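You operate a simulated robot arm through the tools that you are given. There is no shell and no other tool. Be economical: measure what you need, move in short steps, check, and stop when the job is done.

You run a simulated two-armed robot. Do the job below in one go: nothing can be reset, and whatever is moved stays where it is left.

JOB
On the workbench top, fold the grey cloth in half, so that its two long edges meet.

Only the result counts: the job must be done as asked and must still hold three seconds after the hand-in. Knocking over, shifting, dropping, spilling or breaking anything else fails it. Flat cloth is picked up by pressing the open fingertips on it (5 to 10 N) and closing them slowly along it; thin cloth reads only 2 to 8 mm in the jaws.

ROBOT AND FRAMES
Two 7-joint arms with two-finger grippers on one trunk, on a base that drives. Base frame: it is fixed to the floor where the robot stands at the start and does not move with it; the origin is under the middle of the robot, x ahead of it, y to its left, z up. Readings come in m, rad, newtons and seconds.
The left shoulder is at the start at [0.181, 0.216, 0.956], the right one opposite. With the tool pointing down near the work surface each hand reaches from about 0.1 to 0.92 m from the robot's upright axis, wherever it stands, measured 20 degrees to its own side. Places, roughly: workbench top [0.7, 0.1, 0.8]. Payload 3.18 kg a hand.
The tool frame of a hand sits at the grasp point between the pads (the TCP): z along the fingers, y along the line on which they close. The tips reach 0.03 m beyond it. Largest opening 0.144 m; the body of the gripper starts 0.103 m behind the TCP.
Orientation is that of the tool frame in the base frame, as a unit quaternion [x, y, z, w]. With the fingers straight down and closing along the base's y, the tool's x points along the base's -x, its y along +y and its z along -z.

CONTROLS
- The arms move only by the tool drive_tool. It takes "left_deltas", "right_deltas" or both (then of equal length, played together; a hand with none holds still); each is a list of rows, each an object (a shift or turn left out is 0, a gripper value left out holds the last) with "translation": the shift along the base's x, y, z in units of 200 mm (1.0 is 200 mm), a list of three; "angular": the turn, a rotation vector about the base's x, y, z in units of 90 degrees (1.0 is 90 degrees), a list of three; "grip": the closure, from 0 (fully open) to 1 (shut). In form: [{"translation": [tx, ty, tz], "angular": [ax, ay, az], "grip": grip}, ...]. A call has 1 to 12 rows; each row is the pose to reach, as a shift and turn from the pose commanded when the call began. A call with a number of a shift or a turn outside -1 to 1 is refused whole. Rows are played at 5 a second. More than 0.05 m and 0.15 rad between two rows, or a gripper value outside its range, and nothing of the call is played. Where a pose cannot be reached the arm comes as near as it can. A force on the tool above 40 N (or 10 N above the force at the start of the call, whichever is more), or a blocked arm, ends the call early, and 0.2 s more pass. Each finger halts on what it meets, pressing with about 28 N; the grip force reading is that of the motor and also rises with nothing between the fingers. The clock runs only during rows and for 0.2 s after the last one: add rows that repeat a pose to give the fingers time. The reply holds the time, the measured pose of the TCP, the force on the tool along the base axes, the opening and the grip force, in the units named above and with some noise, with the torque about the TCP (base axes, N m) and any sound that the robot's microphone picked up, and new pictures: "pictures" is both (left out), scene, wrist or none (wrist: the cameras of the hands that moved).
- Cameras (640 x 400 px; columns grow to the right, rows downward): "scene" is now at [0.3411, -0.0071, 1.1209]; the picture's right is [-0.08, -1.00, 0.00], its down [-0.58, 0.05, -0.81] and it looks along [0.81, -0.06, -0.59] (base axes); focal length 214 px, centre (320, 200). "left" rides on the left gripper at [0.076, -0.016, -0.143] in its tool frame; the picture's right is [0.21, 0.98, 0.00], its down [-0.84, 0.18, -0.51] and it looks along [-0.50, 0.11, 0.86] (tool axes); focal length 218 px, centre (320, 200). "right" rides on the right gripper at [0.076, 0.016, -0.143] in its tool frame; the picture's right is [-0.21, 0.98, 0.00], its down [-0.84, -0.18, -0.51] and it looks along [-0.50, -0.11, 0.86] (tool axes); focal length 218 px, centre (320, 200). There is no depth. A picture from a camera that has moved, and an enlarged one, comes with that camera's place and axes in the base frame and with its lens.
- move_column(by): slides the trunk up (or, below 0, down) by that many m; the arms and the scene camera ride with it, the base frame stays. It gives what a move gives, with no picture.
- steer(legs): drives the robot by 1 to 6 legs, each [ahead, left, turn to the left] in m, m and rad, along the robot's own axes; the way and the turn of a leg run together, so that a leg with both is an arc; at most 1.5 m and 3.142 rad a leg. The arms and the cameras ride along, it lands a little off, and it stops where it bumps. It gives what a move gives, and a new picture of the scene camera.
- turn_head(pan, tilt): turns the head with the scene camera to pan (to the left, within 1.396 rad either way) and tilt (down, from -0.506 to 1.204), counted from straight ahead of the robot. It gives what a move gives, and a new picture of the scene camera.
- inspect(camera, box): a new picture of the part [left, top, right, bottom] of that camera's present view, enlarged. The clock stands still meanwhile.
- hand_in(): hands the job in; it is judged then, once.

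Work in short steps. Places have to be worked out from the pictures, the camera data and where the tool is seen: move nearer, look again, correct. Check each grasp and each placing, and mend what went wrong. You have 120 turns and 260 pictures in all, those below and enlarged ones among them. Open the grippers and draw the arms clear of the work before you hand the job in, unless the task says otherwise; then end with one line.

The tools are called after ">>>" by a JSON object that holds its "op" and its "data". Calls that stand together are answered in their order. drive_tool: Moves the arms, as the interface text tells. Its arguments: {"type":"object","properties":{"left_deltas":{"type":"array","items":{"type":"object","properties":{"translation":{"type":"array","items":{"type":"number"}},"angular":{"type":"array","items":{"type":"number"}},"grip":{"type":"number"}}}},"right_deltas":{"type":"array","items":{"type":"object","properties":{"translation":{"type":"array","items":{"type":"number"}},"angular":{"type":"array","items":{"type":"number"}},"grip":{"type":"number"}}}},"pictures":{"type":"string","enum":["both","scene","wrist","none"]}},"required":[]} The other tools are called the same way: move_column (by) slides the trunk up or down; steer (legs) drives the base; turn_head (pan, tilt) turns the head that bears the scene camera; inspect (camera, box) takes an enlarged picture of a part of a camera's view; hand_in () hands the job in.

At the start:

```text
time_s: 0.0
left_eef_pos: [0.4746, 0.1412, 0.9767]
left_ee_rot: [0.0, 1.0, 0.0, 0.0]
left_contact_force: [-1.1, -0.5, -0.4]
left_torque: [-0.02, 0.0, 0.04]
left_finger_gap: 0.1441
left_finger_force: 0.1
right_eef_pos: [0.3692, -0.1979, 1.0076]
right_ee_rot: [0.0, 1.0, 0.0, 0.0]
right_contact_force: [-0.3, 0.5, 0.8]
right_torque: [-0.02, 0.0, -0.01]
right_finger_gap: 0.1441
right_finger_force: 0.1
trunk travel left (down, up): [-0.05, 0.319]
robot x, y, heading: [0.0033, 0.0018, -0.004]
head pan, tilt: [-0.079, 0.627]
```

scene: 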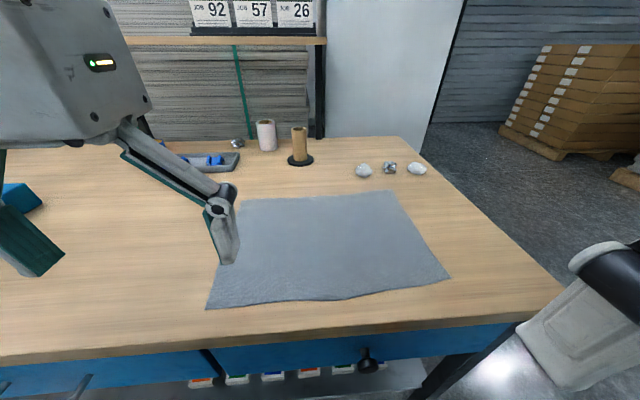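
right: 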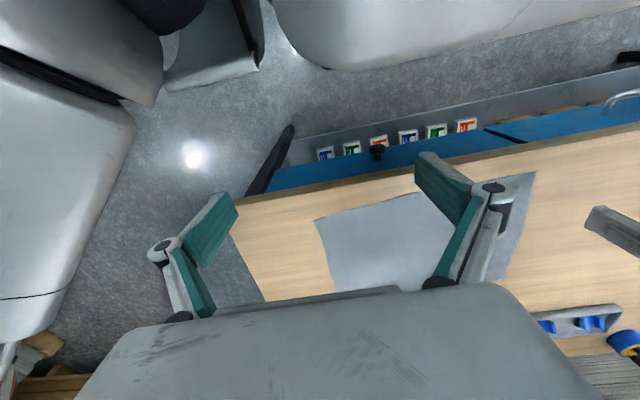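
left: 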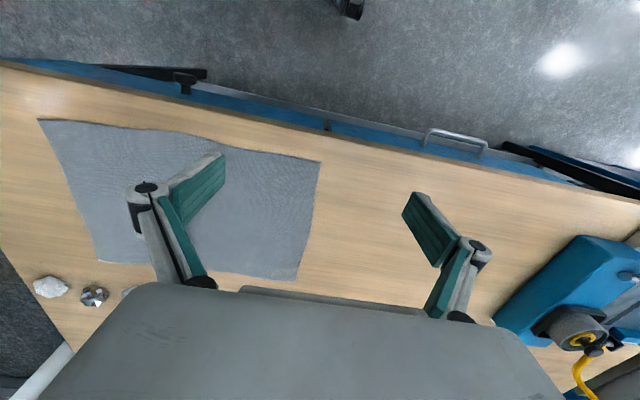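

The scene view puts the cloth at about x 0.52–0.80 and y −0.24–0.155, with its long edges running along y. I'll bring both hands above the near corners and look again.

>>> {"op": "drive_tool", "data": {"left_deltas": [{"translation": [0.05, -0.03, -0.064], "grip": 0.2}, {"translation": [0.1, -0.06, -0.128], "grip": 0.4}, {"translation": [0.15, -0.09, -0.192], "grip": 0.58}, {"translation": [0.2, -0.12, -0.256]}, {"translation": [0.25, -0.15, -0.32]}, {"translation": [0.302, -0.18, -0.385]}, {"translation": [0.302, -0.18, -0.385]}], "right_deltas": [{"translation": [0.146, 0.002, -0.09], "grip": 0.2}, {"translation": [0.292, 0.004, -0.18], "grip": 0.4}, {"translation": [0.438, 0.006, -0.27], "grip": 0.58}, {"translation": [0.584, 0.01, -0.36]}, {"translation": [0.73, 0.012, -0.45]}, {"translation": [0.88, 0.015, -0.54]}, {"translation": [0.88, 0.015, -0.54]}]}}

```text
time_s: 1.6
left_eef_pos: [0.5333, 0.1048, 0.8999]
left_ee_rot: [-0.001, 1.0, -0.001, 0.001]
left_contact_force: [-0.3, -1.0, -0.3]
left_torque: [-0.01, 0.0, -0.01]
left_finger_gap: 0.0605
left_finger_force: 0.0
right_eef_pos: [0.5469, -0.1944, 0.8988]
right_ee_rot: [0.0, 1.0, 0.0, 0.0]
right_contact_force: [0.3, -0.8, 0.3]
right_torque: [0.01, -0.06, -0.01]
right_finger_gap: 0.0604
right_finger_force: 0.0
trunk travel left (down, up): [-0.05, 0.319]
robot x, y, heading: [0.0009, -0.0007, -0.001]
head pan, tilt: [-0.079, 0.627]
camera scene: at [0.3405, -0.007, 1.1213], right [-0.08, -1.0, 0.0], down [-0.58, 0.05, -0.81], along [0.81, -0.06, -0.59], focal length 214 px, centre (320, 200)
camera right: at [0.4683, -0.177, 1.0398], right [0.21, 0.98, 0.0], down [0.84, -0.18, 0.51], along [0.5, -0.11, -0.86], focal length 218 px, centre (320, 200)
camera left: at [0.4574, 0.0889, 1.0436], right [-0.21, 0.98, 0.0], down [0.84, 0.18, 0.51], along [0.5, 0.11, -0.86], focal length 218 px, centre (320, 200)
```

scene: 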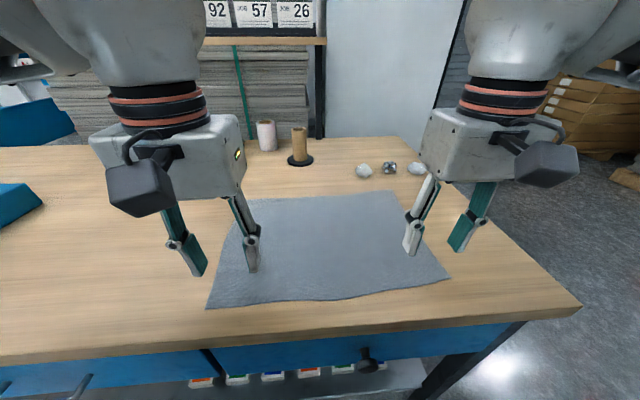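
right: 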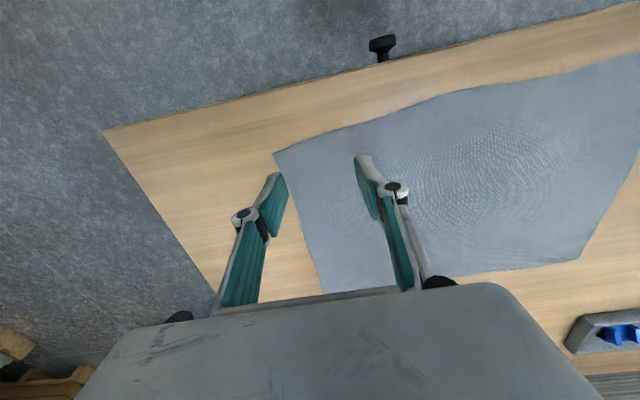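
left: 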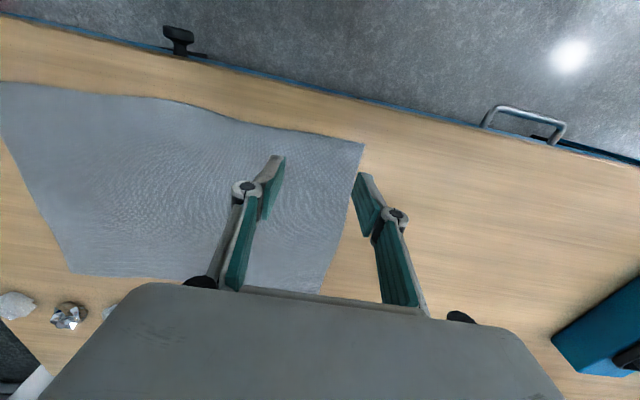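

Both wrist views agree on the corners: NL (.516,.153), NR (.536,−.246), FL (.798,.162), FR (.813,−.236). I'll move over the near-edge grasp points, close the opening to about 5 cm and descend to just above the cloth.

>>> {"op": "drive_tool", "data": {"left_deltas": [{"translation": [-0.03, 0.075, -0.05], "grip": 0.65}, {"translation": [-0.03, 0.075, -0.12]}, {"translation": [-0.03, 0.075, -0.2]}, {"translation": [-0.03, 0.075, -0.28]}, {"translation": [-0.03, 0.075, -0.28]}], "right_deltas": [{"translation": [-0.01, -0.09, -0.05], "grip": 0.65}, {"translation": [-0.01, -0.09, -0.12]}, {"translation": [-0.01, -0.09, -0.2]}, {"translation": [-0.01, -0.09, -0.28]}, {"translation": [-0.01, -0.09, -0.28]}]}}

```text
time_s: 2.8
left_eef_pos: [0.5288, 0.1197, 0.8423]
left_ee_rot: [-0.001, 1.0, 0.0, -0.001]
left_contact_force: [0.1, 0.4, 0.6]
left_torque: [-0.01, -0.01, 0.01]
left_finger_gap: 0.0504
left_finger_force: 0.0
right_eef_pos: [0.5439, -0.2124, 0.8432]
right_ee_rot: [0.001, 1.0, 0.0, 0.0]
right_contact_force: [1.5, -0.3, -0.5]
right_torque: [0.02, -0.04, -0.05]
right_finger_gap: 0.0504
right_finger_force: 0.1
trunk travel left (down, up): [-0.05, 0.319]
robot x, y, heading: [-0.001, 0.0008, -0.007]
head pan, tilt: [-0.079, 0.627]
camera scene: at [0.3408, -0.007, 1.1212], right [-0.08, -1.0, 0.0], down [-0.58, 0.05, -0.81], along [0.81, -0.06, -0.59], focal length 214 px, centre (320, 200)
camera right: at [0.4656, -0.1953, 0.9844], right [0.21, 0.98, 0.0], down [0.84, -0.18, 0.51], along [0.5, -0.11, -0.86], focal length 218 px, centre (320, 200)
camera left: at [0.453, 0.1036, 0.9864], right [-0.21, 0.98, 0.0], down [0.84, 0.18, 0.51], along [0.5, 0.11, -0.86], focal length 218 px, centre (320, 200)
```

scene: 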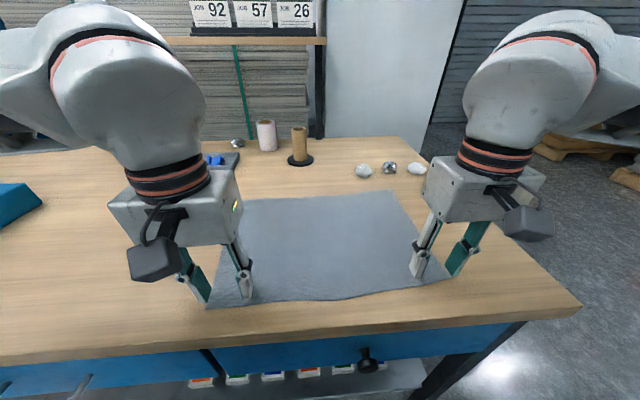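
right: 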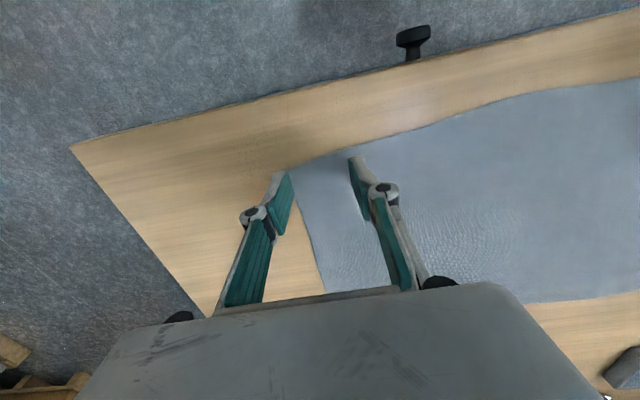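
left: 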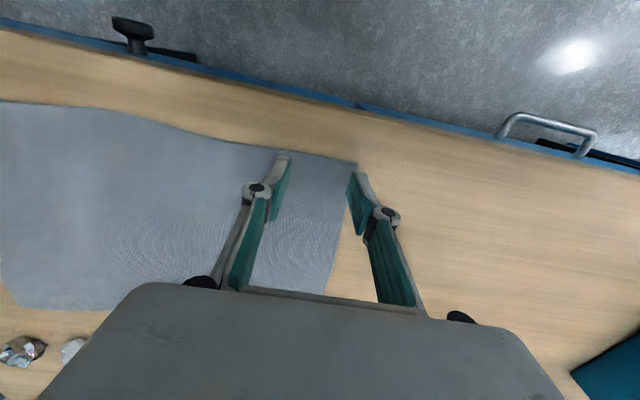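

The outer fingers sit right at the cloth's side edges. I'll shift both hands 12 mm inwards and look closely before pressing.

>>> {"op": "drive_tool", "data": {"left_deltas": [{"translation": [0, -0.06, 0]}, {"translation": [0, -0.06, -0.03]}], "right_deltas": [{"translation": [0, 0.06, 0]}, {"translation": [0, 0.06, -0.03]}], "pictures": "none"}}

>>> {"op": "inspect", "data": {"camera": "right", "box": [220, 130, 460, 280]}}

>>> {"op": "inspect", "data": {"camera": "left", "box": [200, 130, 440, 280]}}

```text
time_s: 3.4
left_eef_pos: [0.5285, 0.1085, 0.8361]
left_ee_rot: [0.0, 1.0, 0.0, -0.001]
left_contact_force: [0.1, 0.2, 0.3]
left_torque: [0.01, 0.02, 0.0]
left_finger_gap: 0.0503
left_finger_force: 0.0
right_eef_pos: [0.5426, -0.199, 0.8379]
right_ee_rot: [0.0, 1.0, 0.001, -0.001]
right_contact_force: [0.0, -0.1, -0.2]
right_torque: [-0.02, 0.0, 0.0]
right_finger_gap: 0.0505
right_finger_force: 0.1
trunk travel left (down, up): [-0.05, 0.319]
robot x, y, heading: [-0.0004, 0.0025, -0.001]
head pan, tilt: [-0.079, 0.627]
```

```text
2.67 times, centred on (340, 205) of right
camera zoom: at [0.4659, -0.1832, 0.9779], right [0.21, 0.98, 0.0], down [0.84, -0.18, 0.51], along [0.5, -0.11, -0.86], focal length 582 px, centre (267, 187)
```

zoom: 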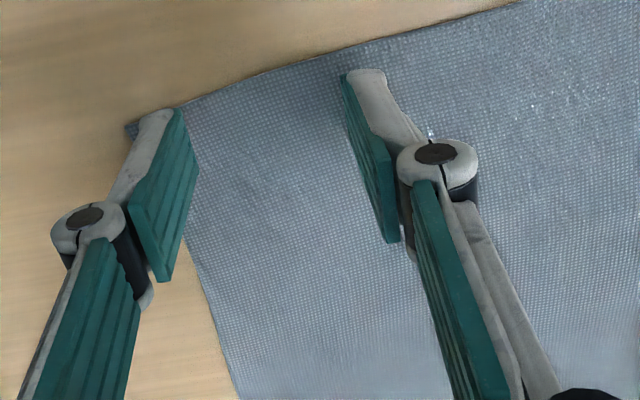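

```text
2.67 times, centred on (320, 205) of left
camera zoom: at [0.4527, 0.0917, 0.9801], right [-0.21, 0.98, 0.0], down [0.84, 0.18, 0.51], along [0.5, 0.11, -0.86], focal length 582 px, centre (320, 187)
```

zoom: 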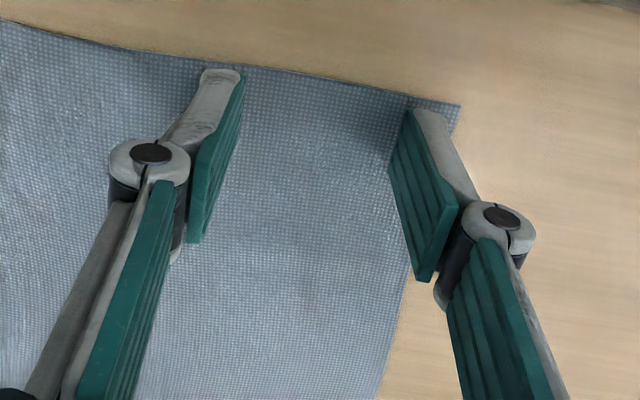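

Both fingertip pairs are now inside the cloth at the edge. I'll press down gently and read the forces.

>>> {"op": "drive_tool", "data": {"left_deltas": [{"translation": [0, 0, -0.015]}, {"translation": [0, 0, -0.03]}, {"translation": [0, 0, -0.03]}], "right_deltas": [{"translation": [-0.01, 0, -0.015]}, {"translation": [-0.015, 0, -0.03]}, {"translation": [-0.015, 0, -0.03]}], "pictures": "none"}}

```text
time_s: 4.2
left_eef_pos: [0.5277, 0.108, 0.832]
left_ee_rot: [0.0, 1.0, 0.0, -0.001]
left_contact_force: [0.4, -0.2, 0.1]
left_torque: [0.01, 0.01, 0.02]
left_finger_gap: 0.0504
left_finger_force: 0.0
right_eef_pos: [0.5416, -0.201, 0.8312]
right_ee_rot: [0.0, 1.0, -0.001, -0.001]
right_contact_force: [1.0, -0.6, 2.8]
right_torque: [-0.02, -0.03, 0.02]
right_finger_gap: 0.0503
right_finger_force: 0.1
trunk travel left (down, up): [-0.05, 0.319]
robot x, y, heading: [-0.0004, -0.0019, -0.003]
head pan, tilt: [-0.079, 0.627]
```

Contact is just starting at z ≈ 0.831. I'll press a little further.

>>> {"op": "drive_tool", "data": {"left_deltas": [{"translation": [0, 0, -0.006]}, {"translation": [0, 0, -0.012]}, {"translation": [0, 0, -0.012]}], "right_deltas": [{"translation": [0, 0, -0.005]}, {"translation": [0, 0, -0.01]}, {"translation": [0, 0, -0.01]}], "pictures": "none"}}

```text
time_s: 5.0
left_eef_pos: [0.5283, 0.109, 0.8303]
left_ee_rot: [-0.002, 1.0, 0.0, 0.002]
left_contact_force: [3.4, -0.5, 14.1]
left_torque: [0.13, -0.02, -0.04]
left_finger_gap: 0.051
left_finger_force: 0.4
right_eef_pos: [0.5397, -0.2008, 0.8307]
right_ee_rot: [0.001, 1.0, 0.0, 0.001]
right_contact_force: [0.3, 1.6, 6.1]
right_torque: [0.0, -0.07, -0.01]
right_finger_gap: 0.0505
right_finger_force: 0.0
trunk travel left (down, up): [-0.05, 0.319]
robot x, y, heading: [-0.0002, 0.0005, -0.002]
head pan, tilt: [-0.079, 0.627]
```

The left hand presses 14 N and the right 6 N, so I'll ease the left slightly and close both slowly along the cloth.

>>> {"op": "drive_tool", "data": {"left_deltas": [{"translation": [0, 0, 0.004]}, {"translation": [0, 0, 0.004], "grip": 0.69}, {"translation": [0, 0, 0.004], "grip": 0.73}, {"translation": [0, 0, 0.004], "grip": 0.77}, {"translation": [0, 0, 0.004], "grip": 0.81}, {"translation": [0, 0, 0.004], "grip": 0.85}, {"translation": [0, 0, 0.004], "grip": 0.89}, {"translation": [0, 0, 0.004], "grip": 0.93}, {"translation": [0, 0, 0.004], "grip": 0.97}, {"translation": [0, 0, 0.004], "grip": 1.0}, {"translation": [0, 0, 0.004], "grip": 1.0}, {"translation": [0, 0, 0.004], "grip": 1.0}], "right_deltas": [{"translation": [0, 0, -0.002]}, {"translation": [0, 0, -0.002], "grip": 0.69}, {"translation": [0, 0, -0.002], "grip": 0.73}, {"translation": [0, 0, -0.002], "grip": 0.77}, {"translation": [0, 0, -0.002], "grip": 0.81}, {"translation": [0, 0, -0.002], "grip": 0.85}, {"translation": [0, 0, -0.002], "grip": 0.89}, {"translation": [0, 0, -0.002], "grip": 0.93}, {"translation": [0, 0, -0.002], "grip": 0.97}, {"translation": [0, 0, -0.002], "grip": 1.0}, {"translation": [0, 0, -0.002], "grip": 1.0}, {"translation": [0, 0, -0.002], "grip": 1.0}]}}

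```text
time_s: 7.6
left_eef_pos: [0.5276, 0.1103, 0.8312]
left_ee_rot: [0.0, 1.0, 0.0, -0.001]
left_contact_force: [0.7, -0.2, -1.5]
left_torque: [0.01, 0.03, -0.05]
left_finger_gap: 0.0
left_finger_force: 28.6
right_eef_pos: [0.5387, -0.2005, 0.8298]
right_ee_rot: [0.0, 1.0, 0.0, -0.002]
right_contact_force: [-1.3, -2.3, 17.3]
right_torque: [-0.13, 0.06, -0.02]
right_finger_gap: 0.0031
right_finger_force: 34.4
trunk travel left (down, up): [-0.05, 0.319]
robot x, y, heading: [-0.002, -0.0029, 0.004]
head pan, tilt: [-0.079, 0.627]
camera scene: at [0.341, -0.0071, 1.1209], right [-0.08, -1.0, 0.0], down [-0.58, 0.05, -0.81], along [0.81, -0.06, -0.59], focal length 214 px, centre (320, 200)
camera right: at [0.4624, -0.1831, 0.9701], right [0.21, 0.98, 0.0], down [0.84, -0.18, 0.51], along [0.5, -0.11, -0.86], focal length 218 px, centre (320, 200)
camera left: at [0.4523, 0.0926, 0.9736], right [-0.21, 0.98, 0.0], down [0.84, 0.18, 0.51], along [0.5, 0.11, -0.86], focal length 218 px, centre (320, 200)
```

scene: 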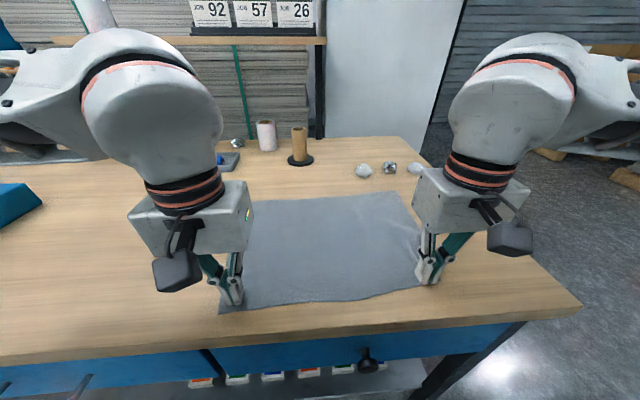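
right: 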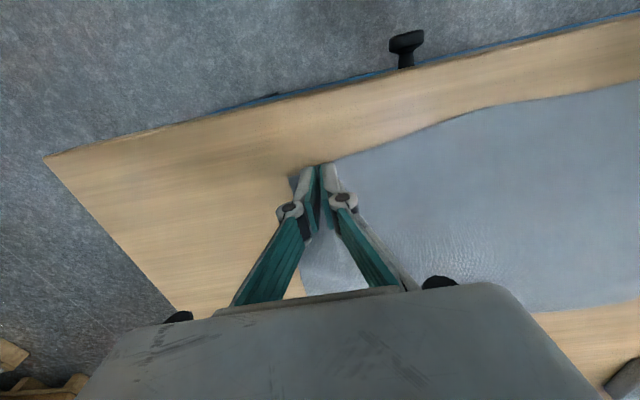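
left: 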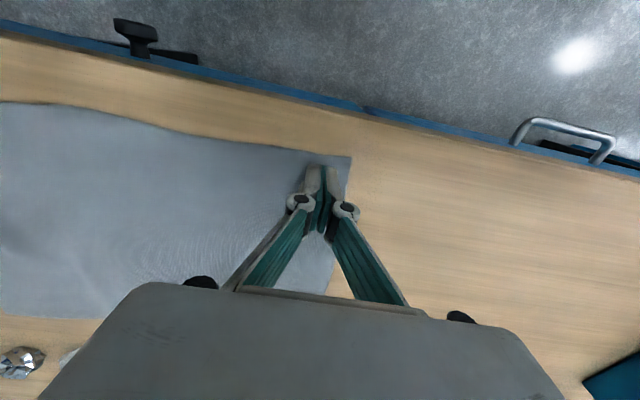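

The right hand holds cloth (3.1 mm gap), but the left slipped and closed empty. I'll reopen the left and press again.

>>> {"op": "drive_tool", "data": {"left_deltas": [{"translation": [0.0, 0, 0.03]}, {"translation": [0.01, 0, 0.03], "grip": 0.65}, {"translation": [0.01, 0, 0.03]}, {"translation": [0.01, 0, 0.01]}, {"translation": [0.01, 0, -0.004]}, {"translation": [0.01, 0, -0.004]}, {"translation": [0.01, 0, -0.004]}], "pictures": "wrist"}}

```text
time_s: 9.2
left_eef_pos: [0.5299, 0.1085, 0.8315]
left_ee_rot: [-0.001, 1.0, 0.0, 0.002]
left_contact_force: [2.3, -0.6, 13.7]
left_torque: [-0.19, -0.01, 0.03]
left_finger_gap: 0.0511
left_finger_force: 0.5
right_eef_pos: [0.5391, -0.2005, 0.8311]
right_ee_rot: [0.0, 1.0, 0.001, 0.001]
right_contact_force: [-0.5, 0.3, 2.1]
right_torque: [0.0, 0.02, -0.02]
right_finger_gap: 0.0016
right_finger_force: 29.2
trunk travel left (down, up): [-0.05, 0.319]
robot x, y, heading: [0.0024, 0.0005, -0.003]
head pan, tilt: [-0.079, 0.627]
camera left: at [0.4542, 0.0921, 0.974], right [-0.21, 0.98, 0.0], down [0.84, 0.18, 0.51], along [0.5, 0.11, -0.86], focal length 218 px, centre (320, 200)
```

left: 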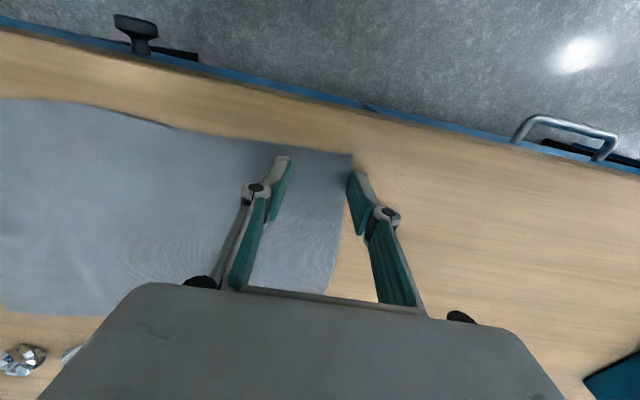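

The cloth corner shifted to y ≈ 0.133, right under the outer finger. I'll lift, move 16 mm inwards and press again.

>>> {"op": "drive_tool", "data": {"left_deltas": [{"translation": [0.0, 0, 0.04]}, {"translation": [-0.01, -0.08, 0.04]}, {"translation": [-0.01, -0.08, 0.02]}, {"translation": [-0.01, -0.08, 0.005]}, {"translation": [-0.01, -0.08, 0]}, {"translation": [-0.01, -0.08, 0]}], "pictures": "wrist"}}

>>> {"op": "inspect", "data": {"camera": "left", "box": [200, 130, 440, 280]}}

```text
time_s: 10.6
left_eef_pos: [0.529, 0.0934, 0.8316]
left_ee_rot: [-0.002, 1.0, -0.001, 0.001]
left_contact_force: [-1.9, 3.0, 15.9]
left_torque: [0.33, 0.04, 0.03]
left_finger_gap: 0.0512
left_finger_force: 0.2
right_eef_pos: [0.5397, -0.2, 0.8306]
right_ee_rot: [0.0, 1.0, 0.0, 0.001]
right_contact_force: [0.4, -2.1, -0.5]
right_torque: [-0.07, 0.02, 0.01]
right_finger_gap: 0.0016
right_finger_force: 25.3
trunk travel left (down, up): [-0.05, 0.319]
robot x, y, heading: [-0.001, 0.0003, 0.0]
head pan, tilt: [-0.079, 0.627]
camera left: at [0.452, 0.0768, 0.9743], right [-0.21, 0.98, 0.0], down [0.84, 0.18, 0.51], along [0.5, 0.11, -0.86], focal length 218 px, centre (320, 200)
```

left: 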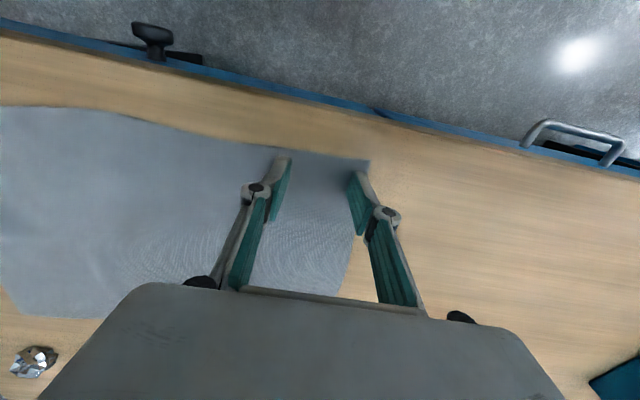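

```text
2.67 times, centred on (320, 205) of left
camera zoom: at [0.452, 0.0768, 0.9743], right [-0.21, 0.98, 0.0], down [0.84, 0.18, 0.51], along [0.5, 0.11, -0.86], focal length 582 px, centre (320, 187)
```

zoom: 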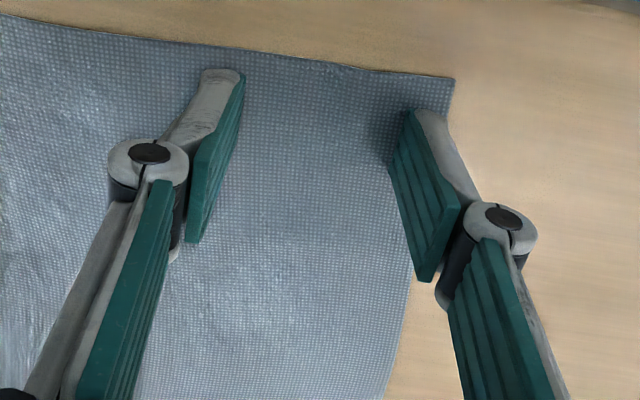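

The fingers sit well on the cloth with 16 N pressing. I'll ease a touch and close the left slowly.

>>> {"op": "drive_tool", "data": {"left_deltas": [{"translation": [0, 0, 0.002]}, {"translation": [0, 0, 0.001], "grip": 0.69}, {"translation": [0, 0, 0.0], "grip": 0.73}, {"translation": [0, 0, 0], "grip": 0.77}, {"translation": [0, 0, 0], "grip": 0.81}, {"translation": [0, 0, -0.001], "grip": 0.85}, {"translation": [0, 0, -0.001], "grip": 0.89}, {"translation": [0, 0, -0.002], "grip": 0.93}, {"translation": [0, 0, -0.002], "grip": 0.97}, {"translation": [0, 0, -0.002], "grip": 1.0}, {"translation": [0, 0, -0.002], "grip": 1.0}, {"translation": [0, 0, -0.002], "grip": 1.0}], "pictures": "wrist"}}

>>> {"op": "inspect", "data": {"camera": "right", "box": [220, 130, 460, 280]}}

```text
time_s: 13.2
left_eef_pos: [0.5289, 0.0933, 0.8287]
left_ee_rot: [-0.001, 1.0, 0.0, 0.0]
left_contact_force: [-0.1, -7.0, 5.3]
left_torque: [-0.12, 0.03, 0.02]
left_finger_gap: 0.004
left_finger_force: 28.2
right_eef_pos: [0.5397, -0.1999, 0.8286]
right_ee_rot: [0.0, 1.0, 0.0, 0.0]
right_contact_force: [0.5, 7.8, -0.5]
right_torque: [0.18, -0.01, 0.01]
right_finger_gap: 0.0028
right_finger_force: 24.0
trunk travel left (down, up): [-0.05, 0.319]
robot x, y, heading: [-0.001, -0.001, 0.003]
head pan, tilt: [-0.079, 0.627]
camera left: at [0.4526, 0.0766, 0.9722], right [-0.21, 0.98, 0.0], down [0.84, 0.18, 0.51], along [0.5, 0.11, -0.86], focal length 218 px, centre (320, 200)
```

left: 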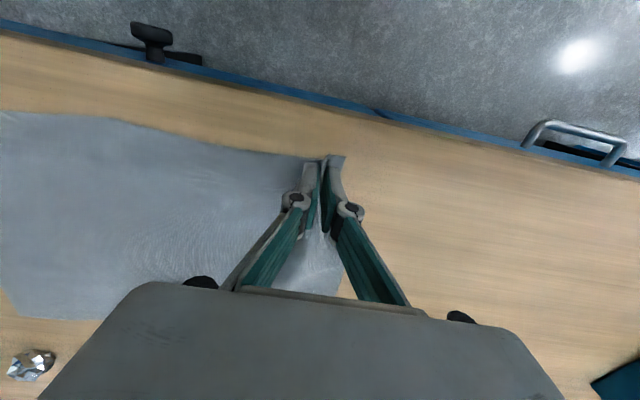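

```text
2.67 times, centred on (340, 205) of right
camera zoom: at [0.4621, -0.1829, 0.9703], right [0.21, 0.98, 0.0], down [0.84, -0.18, 0.51], along [0.5, -0.11, -0.86], focal length 582 px, centre (267, 187)
```

zoom: 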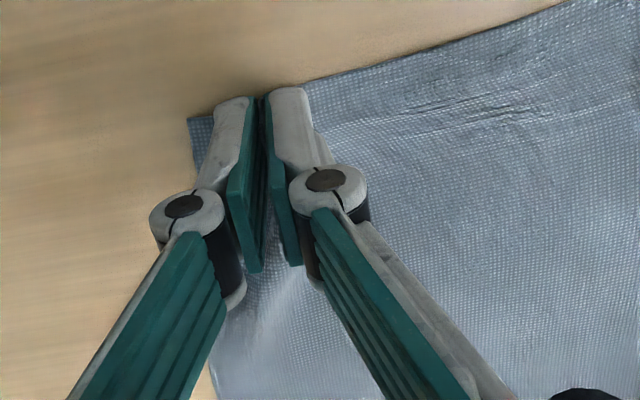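

Both jaws hold cloth (4.0 and 2.8 mm) and the edge between them is tight (7 N). I'll ease the hands together slightly, lift 4 cm and check.

>>> {"op": "drive_tool", "data": {"left_deltas": [{"translation": [0, -0.015, 0.02]}, {"translation": [0.02, -0.025, 0.07]}, {"translation": [0.05, -0.025, 0.13]}, {"translation": [0.1, -0.025, 0.2]}, {"translation": [0.1, -0.025, 0.2]}], "right_deltas": [{"translation": [0, 0.015, 0.02]}, {"translation": [0.02, 0.025, 0.07]}, {"translation": [0.05, 0.025, 0.13]}, {"translation": [0.1, 0.025, 0.2]}, {"translation": [0.1, 0.025, 0.2]}]}}

```text
time_s: 14.4
left_eef_pos: [0.5487, 0.0884, 0.87]
left_ee_rot: [-0.001, 1.0, 0.0, 0.0]
left_contact_force: [-0.8, -1.7, 0.8]
left_torque: [0.01, 0.02, 0.0]
left_finger_gap: 0.0027
left_finger_force: 24.6
right_eef_pos: [0.5596, -0.196, 0.8691]
right_ee_rot: [0.0, 1.0, -0.001, -0.001]
right_contact_force: [-0.3, 2.1, -1.8]
right_torque: [0.18, 0.0, -0.02]
right_finger_gap: 0.002
right_finger_force: 26.0
trunk travel left (down, up): [-0.05, 0.319]
robot x, y, heading: [0.0025, -0.0035, -0.007]
head pan, tilt: [-0.079, 0.627]
camera scene: at [0.3413, -0.0072, 1.1208], right [-0.08, -1.0, 0.0], down [-0.58, 0.05, -0.81], along [0.81, -0.06, -0.59], focal length 214 px, centre (320, 200)
camera right: at [0.4827, -0.1786, 1.0099], right [0.21, 0.98, 0.0], down [0.84, -0.18, 0.51], along [0.49, -0.11, -0.86], focal length 218 px, centre (320, 200)
camera left: at [0.4731, 0.0718, 1.0123], right [-0.21, 0.98, 0.0], down [0.84, 0.18, 0.51], along [0.49, 0.11, -0.86], focal length 218 px, centre (320, 200)
```

scene: 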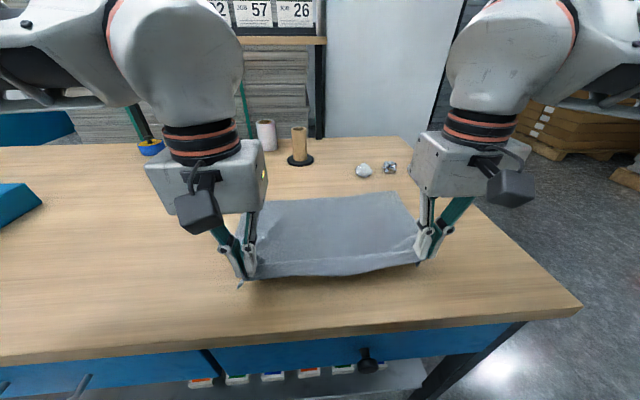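
right: 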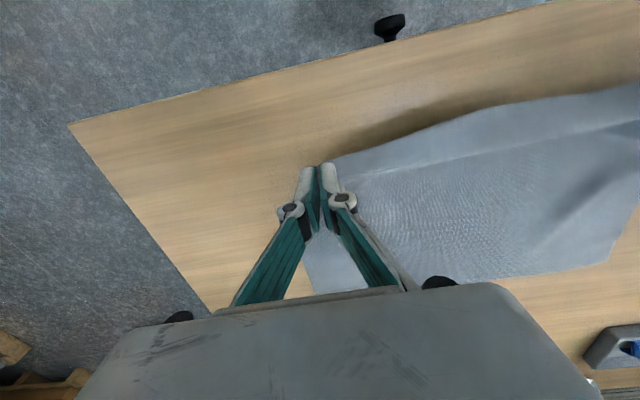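
left: 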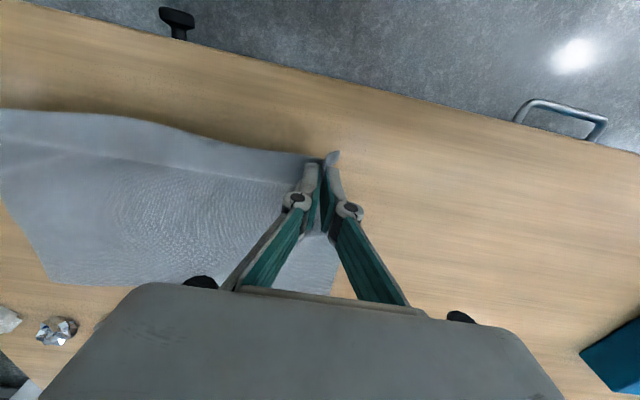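

The grip holds, but the fingers cover a 25–30 mm strip of the edge, and that strip would lie doubled back after the fold. I'll lay the cloth back and regrasp with only the last ~8 mm in the jaws.

>>> {"op": "drive_tool", "data": {"left_deltas": [{"translation": [-0.04, 0, -0.08]}, {"translation": [-0.1, 0.01, -0.16]}, {"translation": [-0.11, 0.025, -0.195]}, {"translation": [-0.11, 0.025, -0.195], "grip": 0.85}, {"translation": [-0.11, 0.025, -0.195], "grip": 0.65}, {"translation": [-0.11, 0.025, -0.195], "grip": 0.55}, {"translation": [-0.11, 0.025, -0.1], "grip": 0.55}, {"translation": [-0.2, 0.025, 0.1], "grip": 0.65}, {"translation": [-0.2, 0.025, 0.1]}], "right_deltas": [{"translation": [-0.04, 0, -0.08]}, {"translation": [-0.1, -0.01, -0.16]}, {"translation": [-0.11, -0.025, -0.195]}, {"translation": [-0.11, -0.025, -0.195], "grip": 0.85}, {"translation": [-0.11, -0.025, -0.195], "grip": 0.65}, {"translation": [-0.11, -0.025, -0.195], "grip": 0.55}, {"translation": [-0.11, -0.025, -0.1], "grip": 0.55}, {"translation": [-0.2, -0.025, 0.1], "grip": 0.65}, {"translation": [-0.2, -0.025, 0.1]}]}}

```text
time_s: 16.4
left_eef_pos: [0.5109, 0.0916, 0.8878]
left_ee_rot: [-0.001, 1.0, 0.001, -0.002]
left_contact_force: [-0.6, 0.4, 0.1]
left_torque: [0.01, 0.03, 0.0]
left_finger_gap: 0.0506
left_finger_force: 0.0
right_eef_pos: [0.5202, -0.2002, 0.8892]
right_ee_rot: [-0.001, 1.0, 0.0, -0.002]
right_contact_force: [0.6, -0.4, -0.8]
right_torque: [-0.01, 0.0, 0.02]
right_finger_gap: 0.0504
right_finger_force: 0.1
trunk travel left (down, up): [-0.05, 0.319]
robot x, y, heading: [0.0005, 0.0, -0.002]
head pan, tilt: [-0.079, 0.627]
camera scene: at [0.3425, -0.0071, 1.12], right [-0.08, -1.0, 0.0], down [-0.59, 0.05, -0.81], along [0.81, -0.06, -0.59], focal length 214 px, centre (320, 200)
camera right: at [0.444, -0.1836, 1.0296], right [0.21, 0.98, 0.0], down [0.84, -0.18, 0.5], along [0.49, -0.11, -0.86], focal length 218 px, centre (320, 200)
camera left: at [0.4351, 0.0757, 1.0306], right [-0.21, 0.98, 0.0], down [0.84, 0.18, 0.5], along [0.49, 0.11, -0.86], focal length 218 px, centre (320, 200)
```

scene: 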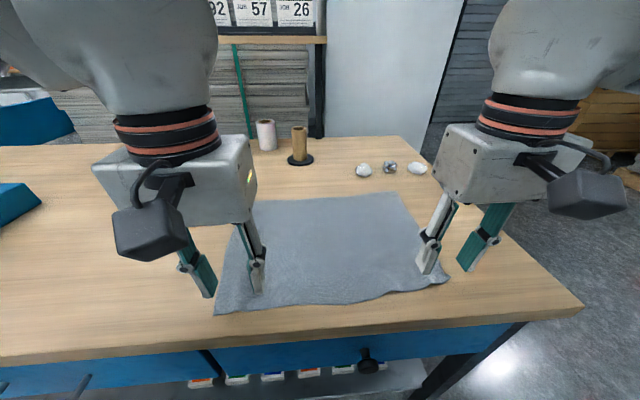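
right: 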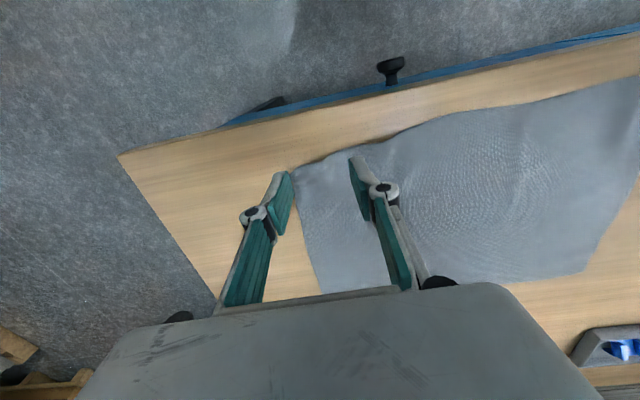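
left: 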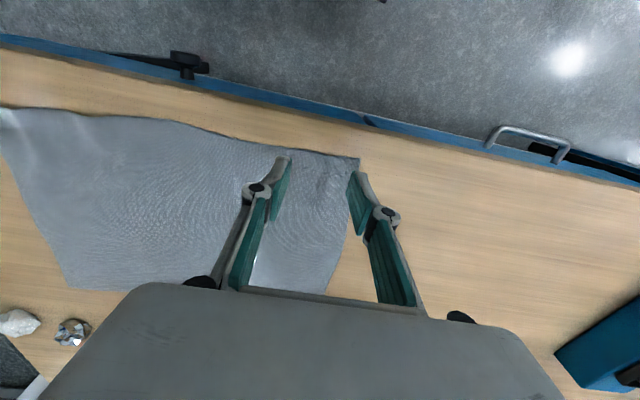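

The cloth settled nearly flat. The near edge is now at x ≈ 0.507 on the left and ≈ 0.527 on the right. I'll descend with only ~10 mm of finger overlap.

>>> {"op": "drive_tool", "data": {"left_deltas": [{"translation": [-0.025, 0, -0.1]}, {"translation": [-0.025, 0, -0.2]}, {"translation": [-0.025, 0, -0.265]}, {"translation": [-0.025, 0, -0.265]}], "right_deltas": [{"translation": [0.03, 0.0, -0.1]}, {"translation": [0.03, 0.0, -0.2]}, {"translation": [0.03, 0.0, -0.265]}, {"translation": [0.03, 0.0, -0.265]}], "pictures": "none"}}

>>> {"op": "inspect", "data": {"camera": "right", "box": [220, 130, 460, 280]}}

>>> {"op": "inspect", "data": {"camera": "left", "box": [200, 130, 440, 280]}}

```text
time_s: 17.4
left_eef_pos: [0.5041, 0.092, 0.8369]
left_ee_rot: [-0.001, 1.0, 0.0, 0.0]
left_contact_force: [0.1, -0.4, 0.2]
left_torque: [-0.03, -0.01, 0.03]
left_finger_gap: 0.0504
left_finger_force: 0.0
right_eef_pos: [0.5259, -0.201, 0.8372]
right_ee_rot: [0.0, 1.0, 0.001, 0.0]
right_contact_force: [0.6, -0.4, 0.0]
right_torque: [0.01, -0.02, -0.03]
right_finger_gap: 0.0503
right_finger_force: 0.1
trunk travel left (down, up): [-0.05, 0.319]
robot x, y, heading: [0.004, 0.0004, -0.003]
head pan, tilt: [-0.079, 0.627]
```

```text
2.67 times, centred on (340, 205) of right
camera zoom: at [0.4481, -0.1839, 0.9773], right [0.21, 0.98, 0.0], down [0.84, -0.18, 0.51], along [0.5, -0.11, -0.86], focal length 582 px, centre (267, 187)
```

zoom: 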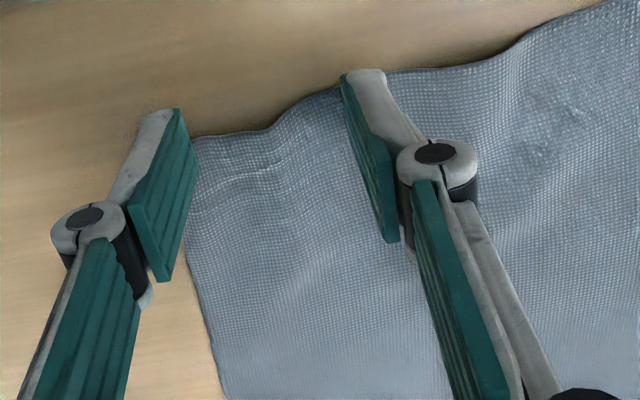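

```text
2.67 times, centred on (320, 205) of left
camera zoom: at [0.4287, 0.0764, 0.9791], right [-0.21, 0.98, 0.0], down [0.84, 0.18, 0.51], along [0.5, 0.11, -0.86], focal length 582 px, centre (320, 187)
```

zoom: 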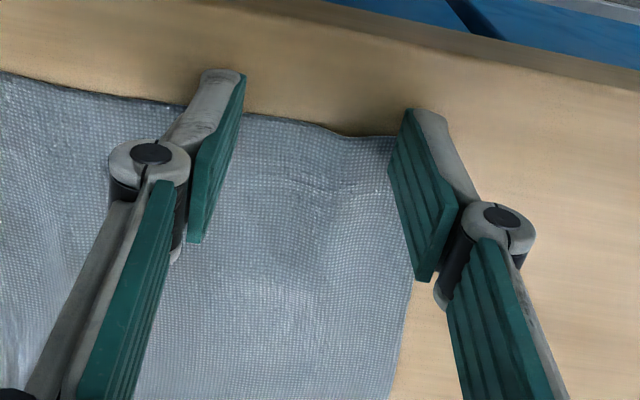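

Outer fingers are off the side edges. I'll shift both inwards by 14 mm and towards the robot slightly (right 12 mm, left 4 mm), then look again.

>>> {"op": "drive_tool", "data": {"left_deltas": [{"translation": [-0.02, -0.07, 0]}, {"translation": [-0.02, -0.07, -0.015]}], "right_deltas": [{"translation": [-0.06, 0.07, 0]}, {"translation": [-0.06, 0.07, -0.015]}], "pictures": "none"}}

>>> {"op": "inspect", "data": {"camera": "right", "box": [220, 130, 460, 280]}}

>>> {"op": "inspect", "data": {"camera": "left", "box": [200, 130, 440, 280]}}

```text
time_s: 18.0
left_eef_pos: [0.4999, 0.0778, 0.8321]
left_ee_rot: [-0.001, 1.0, 0.001, 0.0]
left_contact_force: [-1.0, -0.9, 0.5]
left_torque: [0.05, -0.01, -0.03]
left_finger_gap: 0.0504
left_finger_force: 0.1
right_eef_pos: [0.5128, -0.186, 0.833]
right_ee_rot: [-0.001, 1.0, 0.0, -0.001]
right_contact_force: [-0.2, -1.3, 0.4]
right_torque: [0.01, 0.0, -0.01]
right_finger_gap: 0.0504
right_finger_force: 0.1
trunk travel left (down, up): [-0.05, 0.319]
robot x, y, heading: [-0.0001, 0.0031, -0.0]
head pan, tilt: [-0.079, 0.627]
```

```text
2.67 times, centred on (340, 205) of right
camera zoom: at [0.4359, -0.1697, 0.9739], right [0.21, 0.98, 0.0], down [0.84, -0.18, 0.51], along [0.5, -0.11, -0.86], focal length 582 px, centre (267, 187)
```

zoom: 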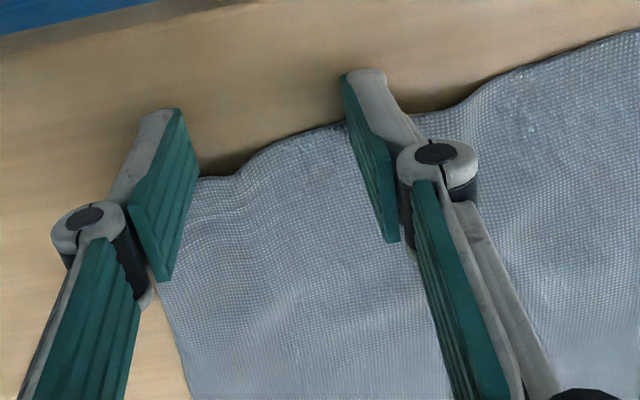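

```text
2.67 times, centred on (320, 205) of left
camera zoom: at [0.4245, 0.0626, 0.9758], right [-0.21, 0.98, 0.0], down [0.84, 0.18, 0.51], along [0.5, 0.11, -0.86], focal length 582 px, centre (320, 187)
```

zoom: 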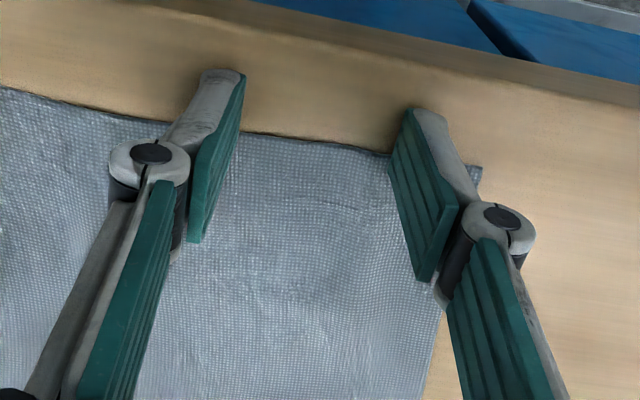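

Projecting the fingertips into these views shows overlaps of only 0–6 mm. I'll move both hands 8 mm forward and press.

>>> {"op": "drive_tool", "data": {"left_deltas": [{"translation": [0.04, 0, 0.01]}, {"translation": [0.04, 0, 0.0]}, {"translation": [0.04, 0, -0.01]}, {"translation": [0.04, 0, -0.012]}, {"translation": [0.04, 0, -0.012]}], "right_deltas": [{"translation": [0.04, 0, 0.01]}, {"translation": [0.04, 0, 0.0]}, {"translation": [0.04, 0, -0.01]}, {"translation": [0.04, 0, -0.012]}, {"translation": [0.04, 0, -0.012]}], "pictures": "none"}}

>>> {"op": "inspect", "data": {"camera": "right", "box": [220, 130, 460, 280]}}

>>> {"op": "inspect", "data": {"camera": "left", "box": [200, 130, 440, 280]}}

```text
time_s: 19.2
left_eef_pos: [0.507, 0.0793, 0.8309]
left_ee_rot: [0.0, 1.0, 0.0, 0.0]
left_contact_force: [0.7, -1.0, 4.0]
left_torque: [0.0, -0.03, 0.02]
left_finger_gap: 0.0504
left_finger_force: 0.1
right_eef_pos: [0.5217, -0.1859, 0.8307]
right_ee_rot: [0.001, 1.0, 0.0, 0.0]
right_contact_force: [-0.4, -0.7, 5.5]
right_torque: [0.15, 0.02, 0.02]
right_finger_gap: 0.0506
right_finger_force: 0.0
trunk travel left (down, up): [-0.05, 0.319]
robot x, y, heading: [-0.0022, 0.0015, 0.004]
head pan, tilt: [-0.079, 0.627]
```

```text
2.67 times, centred on (340, 205) of right
camera zoom: at [0.4446, -0.1693, 0.9718], right [0.21, 0.98, 0.0], down [0.84, -0.18, 0.51], along [0.5, -0.11, -0.86], focal length 582 px, centre (267, 187)
```

zoom: 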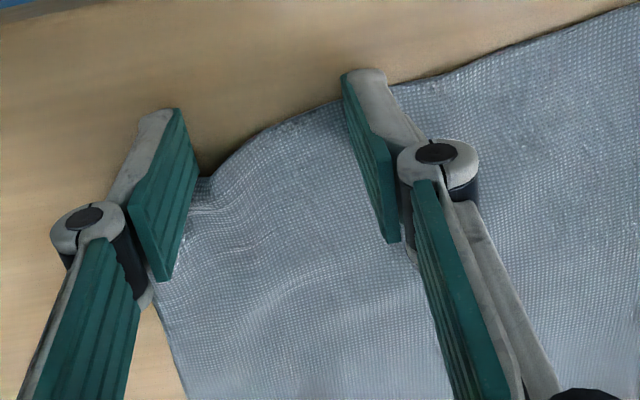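

```text
2.67 times, centred on (320, 205) of left
camera zoom: at [0.4312, 0.0627, 0.9746], right [-0.21, 0.98, 0.0], down [0.84, 0.18, 0.51], along [0.5, 0.11, -0.86], focal length 582 px, centre (320, 187)
```

zoom: 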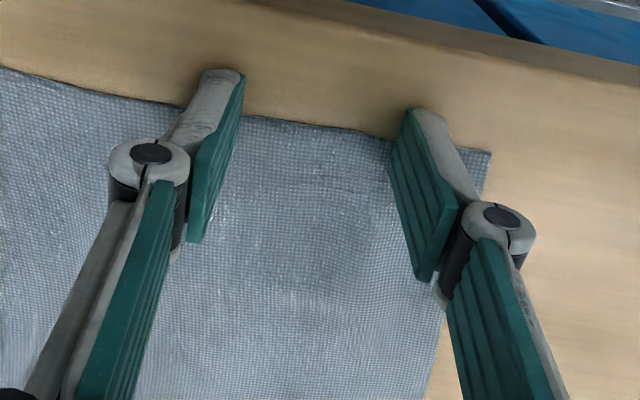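

Left is good. The right outer finger pushed the corner edge forward instead of landing on it. I'll lift the right, go 10 mm further on, and press again.

>>> {"op": "drive_tool", "data": {"right_deltas": [{"translation": [0, 0, 0.06]}, {"translation": [0.05, 0.03, 0.08]}, {"translation": [0.055, 0.03, 0.04]}, {"translation": [0.055, 0.03, 0.0]}, {"translation": [0.055, 0.03, 0.0]}], "pictures": "none"}}

>>> {"op": "inspect", "data": {"camera": "right", "box": [220, 130, 460, 280]}}

```text
time_s: 20.4
left_eef_pos: [0.5059, 0.0795, 0.8312]
left_ee_rot: [0.0, 1.0, 0.001, -0.001]
left_contact_force: [1.0, 1.0, 7.6]
left_torque: [0.06, -0.06, -0.03]
left_finger_gap: 0.0505
left_finger_force: 0.1
right_eef_pos: [0.5342, -0.1802, 0.8312]
right_ee_rot: [0.001, 1.0, 0.0, 0.001]
right_contact_force: [0.3, -0.5, 2.4]
right_torque: [-0.03, -0.02, 0.01]
right_finger_gap: 0.05
right_finger_force: 0.0
trunk travel left (down, up): [-0.05, 0.319]
robot x, y, heading: [-0.0031, -0.0015, 0.002]
head pan, tilt: [-0.079, 0.627]
```

```text
2.67 times, centred on (340, 205) of right
camera zoom: at [0.4562, -0.163, 0.9721], right [0.21, 0.98, 0.0], down [0.84, -0.18, 0.51], along [0.5, -0.11, -0.86], focal length 582 px, centre (267, 187)
```

zoom: 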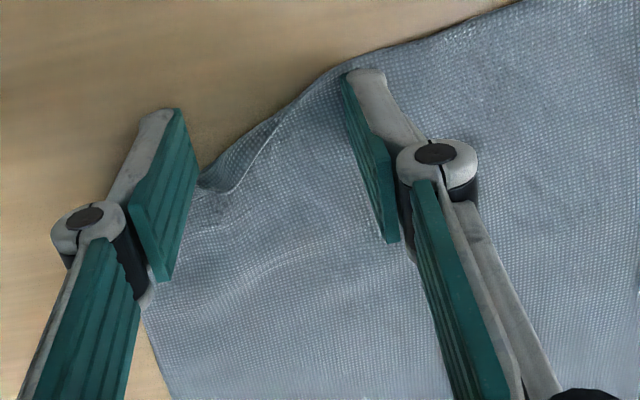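

The right corner looks curled under the outer finger. I'll lift the right hand well clear and look.

>>> {"op": "drive_tool", "data": {"right_deltas": [{"translation": [-0.1, 0, 0.1]}, {"translation": [-0.3, 0.0, 0.3]}, {"translation": [-0.3, 0.0, 0.45]}, {"translation": [-0.3, 0.0, 0.45]}], "pictures": "wrist"}}

>>> {"op": "inspect", "data": {"camera": "scene", "box": [340, 180, 500, 320]}}

```text
refused: row 2 steps farther than a row can; nothing moved
```

```text
2.86 times, centred on (420, 250) of scene
camera zoom: at [0.3406, -0.0071, 1.1212], right [-0.08, -1.0, 0.0], down [-0.58, 0.05, -0.81], along [0.81, -0.06, -0.59], focal length 613 px, centre (34, 57)
```

zoom: 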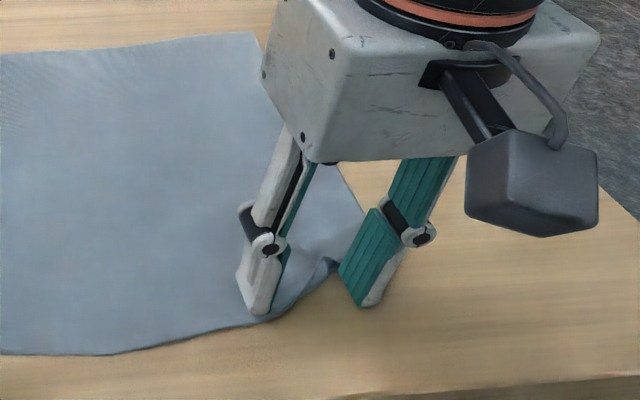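

A row was too long, so nothing moved. I'll repeat the lift with smaller steps, going straight up first.

>>> {"op": "drive_tool", "data": {"right_deltas": [{"translation": [0, 0, 0.15]}, {"translation": [-0.1, 0.0, 0.3]}, {"translation": [-0.25, 0.0, 0.45]}, {"translation": [-0.35, 0.0, 0.5]}, {"translation": [-0.35, 0.0, 0.5]}], "pictures": "both"}}

>>> {"op": "inspect", "data": {"camera": "right", "box": [220, 130, 540, 330]}}

```text
time_s: 21.6
left_eef_pos: [0.5062, 0.0785, 0.8313]
left_ee_rot: [-0.001, 1.0, -0.001, 0.0]
left_contact_force: [0.5, -0.3, 10.6]
left_torque: [0.06, -0.09, -0.03]
left_finger_gap: 0.0506
left_finger_force: 0.1
right_eef_pos: [0.4638, -0.1808, 0.9338]
right_ee_rot: [-0.001, 1.0, 0.001, 0.0]
right_contact_force: [0.1, 0.6, -0.6]
right_torque: [0.01, 0.01, 0.01]
right_finger_gap: 0.0504
right_finger_force: 0.1
trunk travel left (down, up): [-0.05, 0.319]
robot x, y, heading: [-0.002, 0.001, -0.002]
head pan, tilt: [-0.079, 0.627]
camera scene: at [0.3405, -0.0071, 1.1211], right [-0.08, -1.0, 0.0], down [-0.58, 0.05, -0.81], along [0.81, -0.06, -0.59], focal length 214 px, centre (320, 200)
camera right: at [0.3866, -0.1636, 1.0735], right [0.21, 0.98, 0.0], down [0.84, -0.18, 0.51], along [0.5, -0.11, -0.86], focal length 218 px, centre (320, 200)
```

scene: 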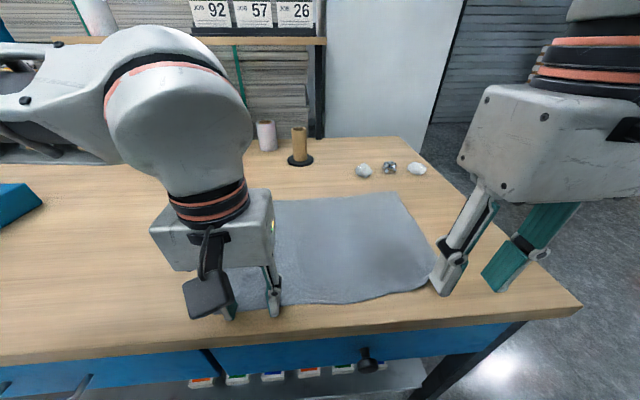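
right: 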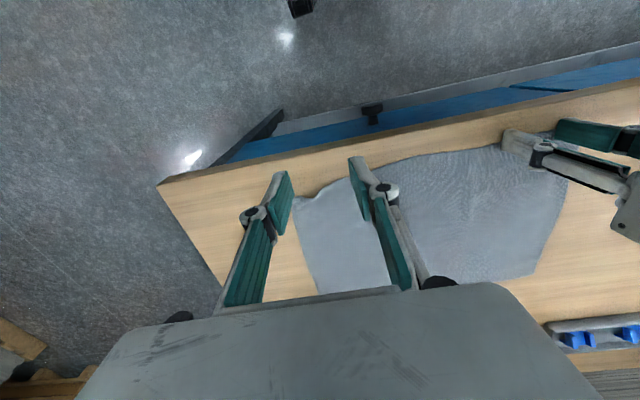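

```text
2.00 times, centred on (380, 230) of right
camera zoom: at [0.3866, -0.1636, 1.0735], right [0.21, 0.98, 0.0], down [0.84, -0.18, 0.51], along [0.5, -0.11, -0.86], focal length 436 px, centre (200, 140)
```

zoom: 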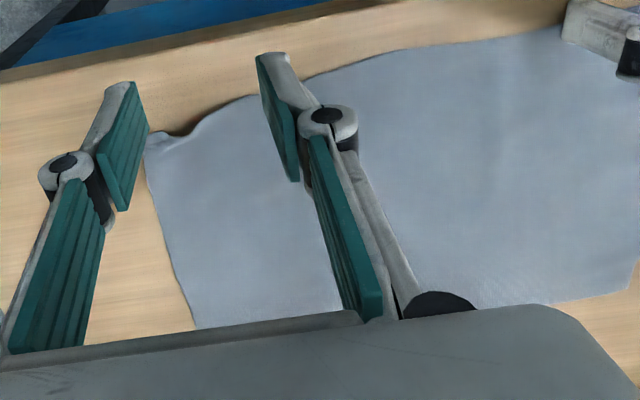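

The right edge is dented: it runs from (.535,−.237) to (.519,−.168). I'll approach with a 13° yaw to match it, centred on y ≈ −0.205.

>>> {"op": "drive_tool", "data": {"right_deltas": [{"translation": [0.15, -0.06, 0], "angular": [0, 0, 0.05]}, {"translation": [0.316, -0.124, -0.1], "angular": [0, 0, 0.1]}, {"translation": [0.316, -0.124, -0.28], "angular": [0, 0, 0.146]}, {"translation": [0.316, -0.124, -0.42], "angular": [0, 0, 0.146]}, {"translation": [0.316, -0.124, -0.485], "angular": [0, 0, 0.146]}, {"translation": [0.316, -0.124, -0.485], "angular": [0, 0, 0.146]}], "pictures": "none"}}

>>> {"op": "inspect", "data": {"camera": "right", "box": [220, 130, 460, 280]}}

```text
time_s: 23.0
left_eef_pos: [0.5069, 0.0788, 0.8316]
left_ee_rot: [-0.001, 1.0, 0.0, 0.0]
left_contact_force: [0.8, -0.1, 11.6]
left_torque: [0.08, -0.07, 0.01]
left_finger_gap: 0.0504
left_finger_force: 0.4
right_eef_pos: [0.5252, -0.2047, 0.8336]
right_ee_rot: [-0.114, 0.993, 0.0, 0.0]
right_contact_force: [0.1, -0.4, 0.1]
right_torque: [0.0, -0.01, 0.03]
right_finger_gap: 0.0504
right_finger_force: 0.1
trunk travel left (down, up): [-0.05, 0.319]
robot x, y, heading: [-0.0028, 0.0013, -0.002]
head pan, tilt: [-0.079, 0.627]
```

```text
2.67 times, centred on (340, 205) of right
camera zoom: at [0.4466, -0.2059, 0.974], right [-0.02, 1.0, 0.0], down [0.86, 0.02, 0.51], along [0.51, 0.01, -0.86], focal length 582 px, centre (267, 187)
```

zoom: 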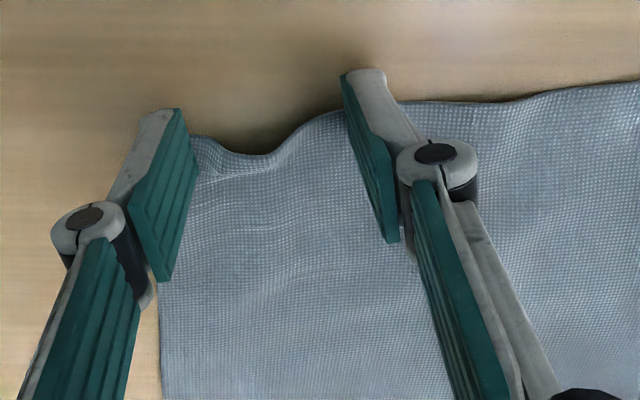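

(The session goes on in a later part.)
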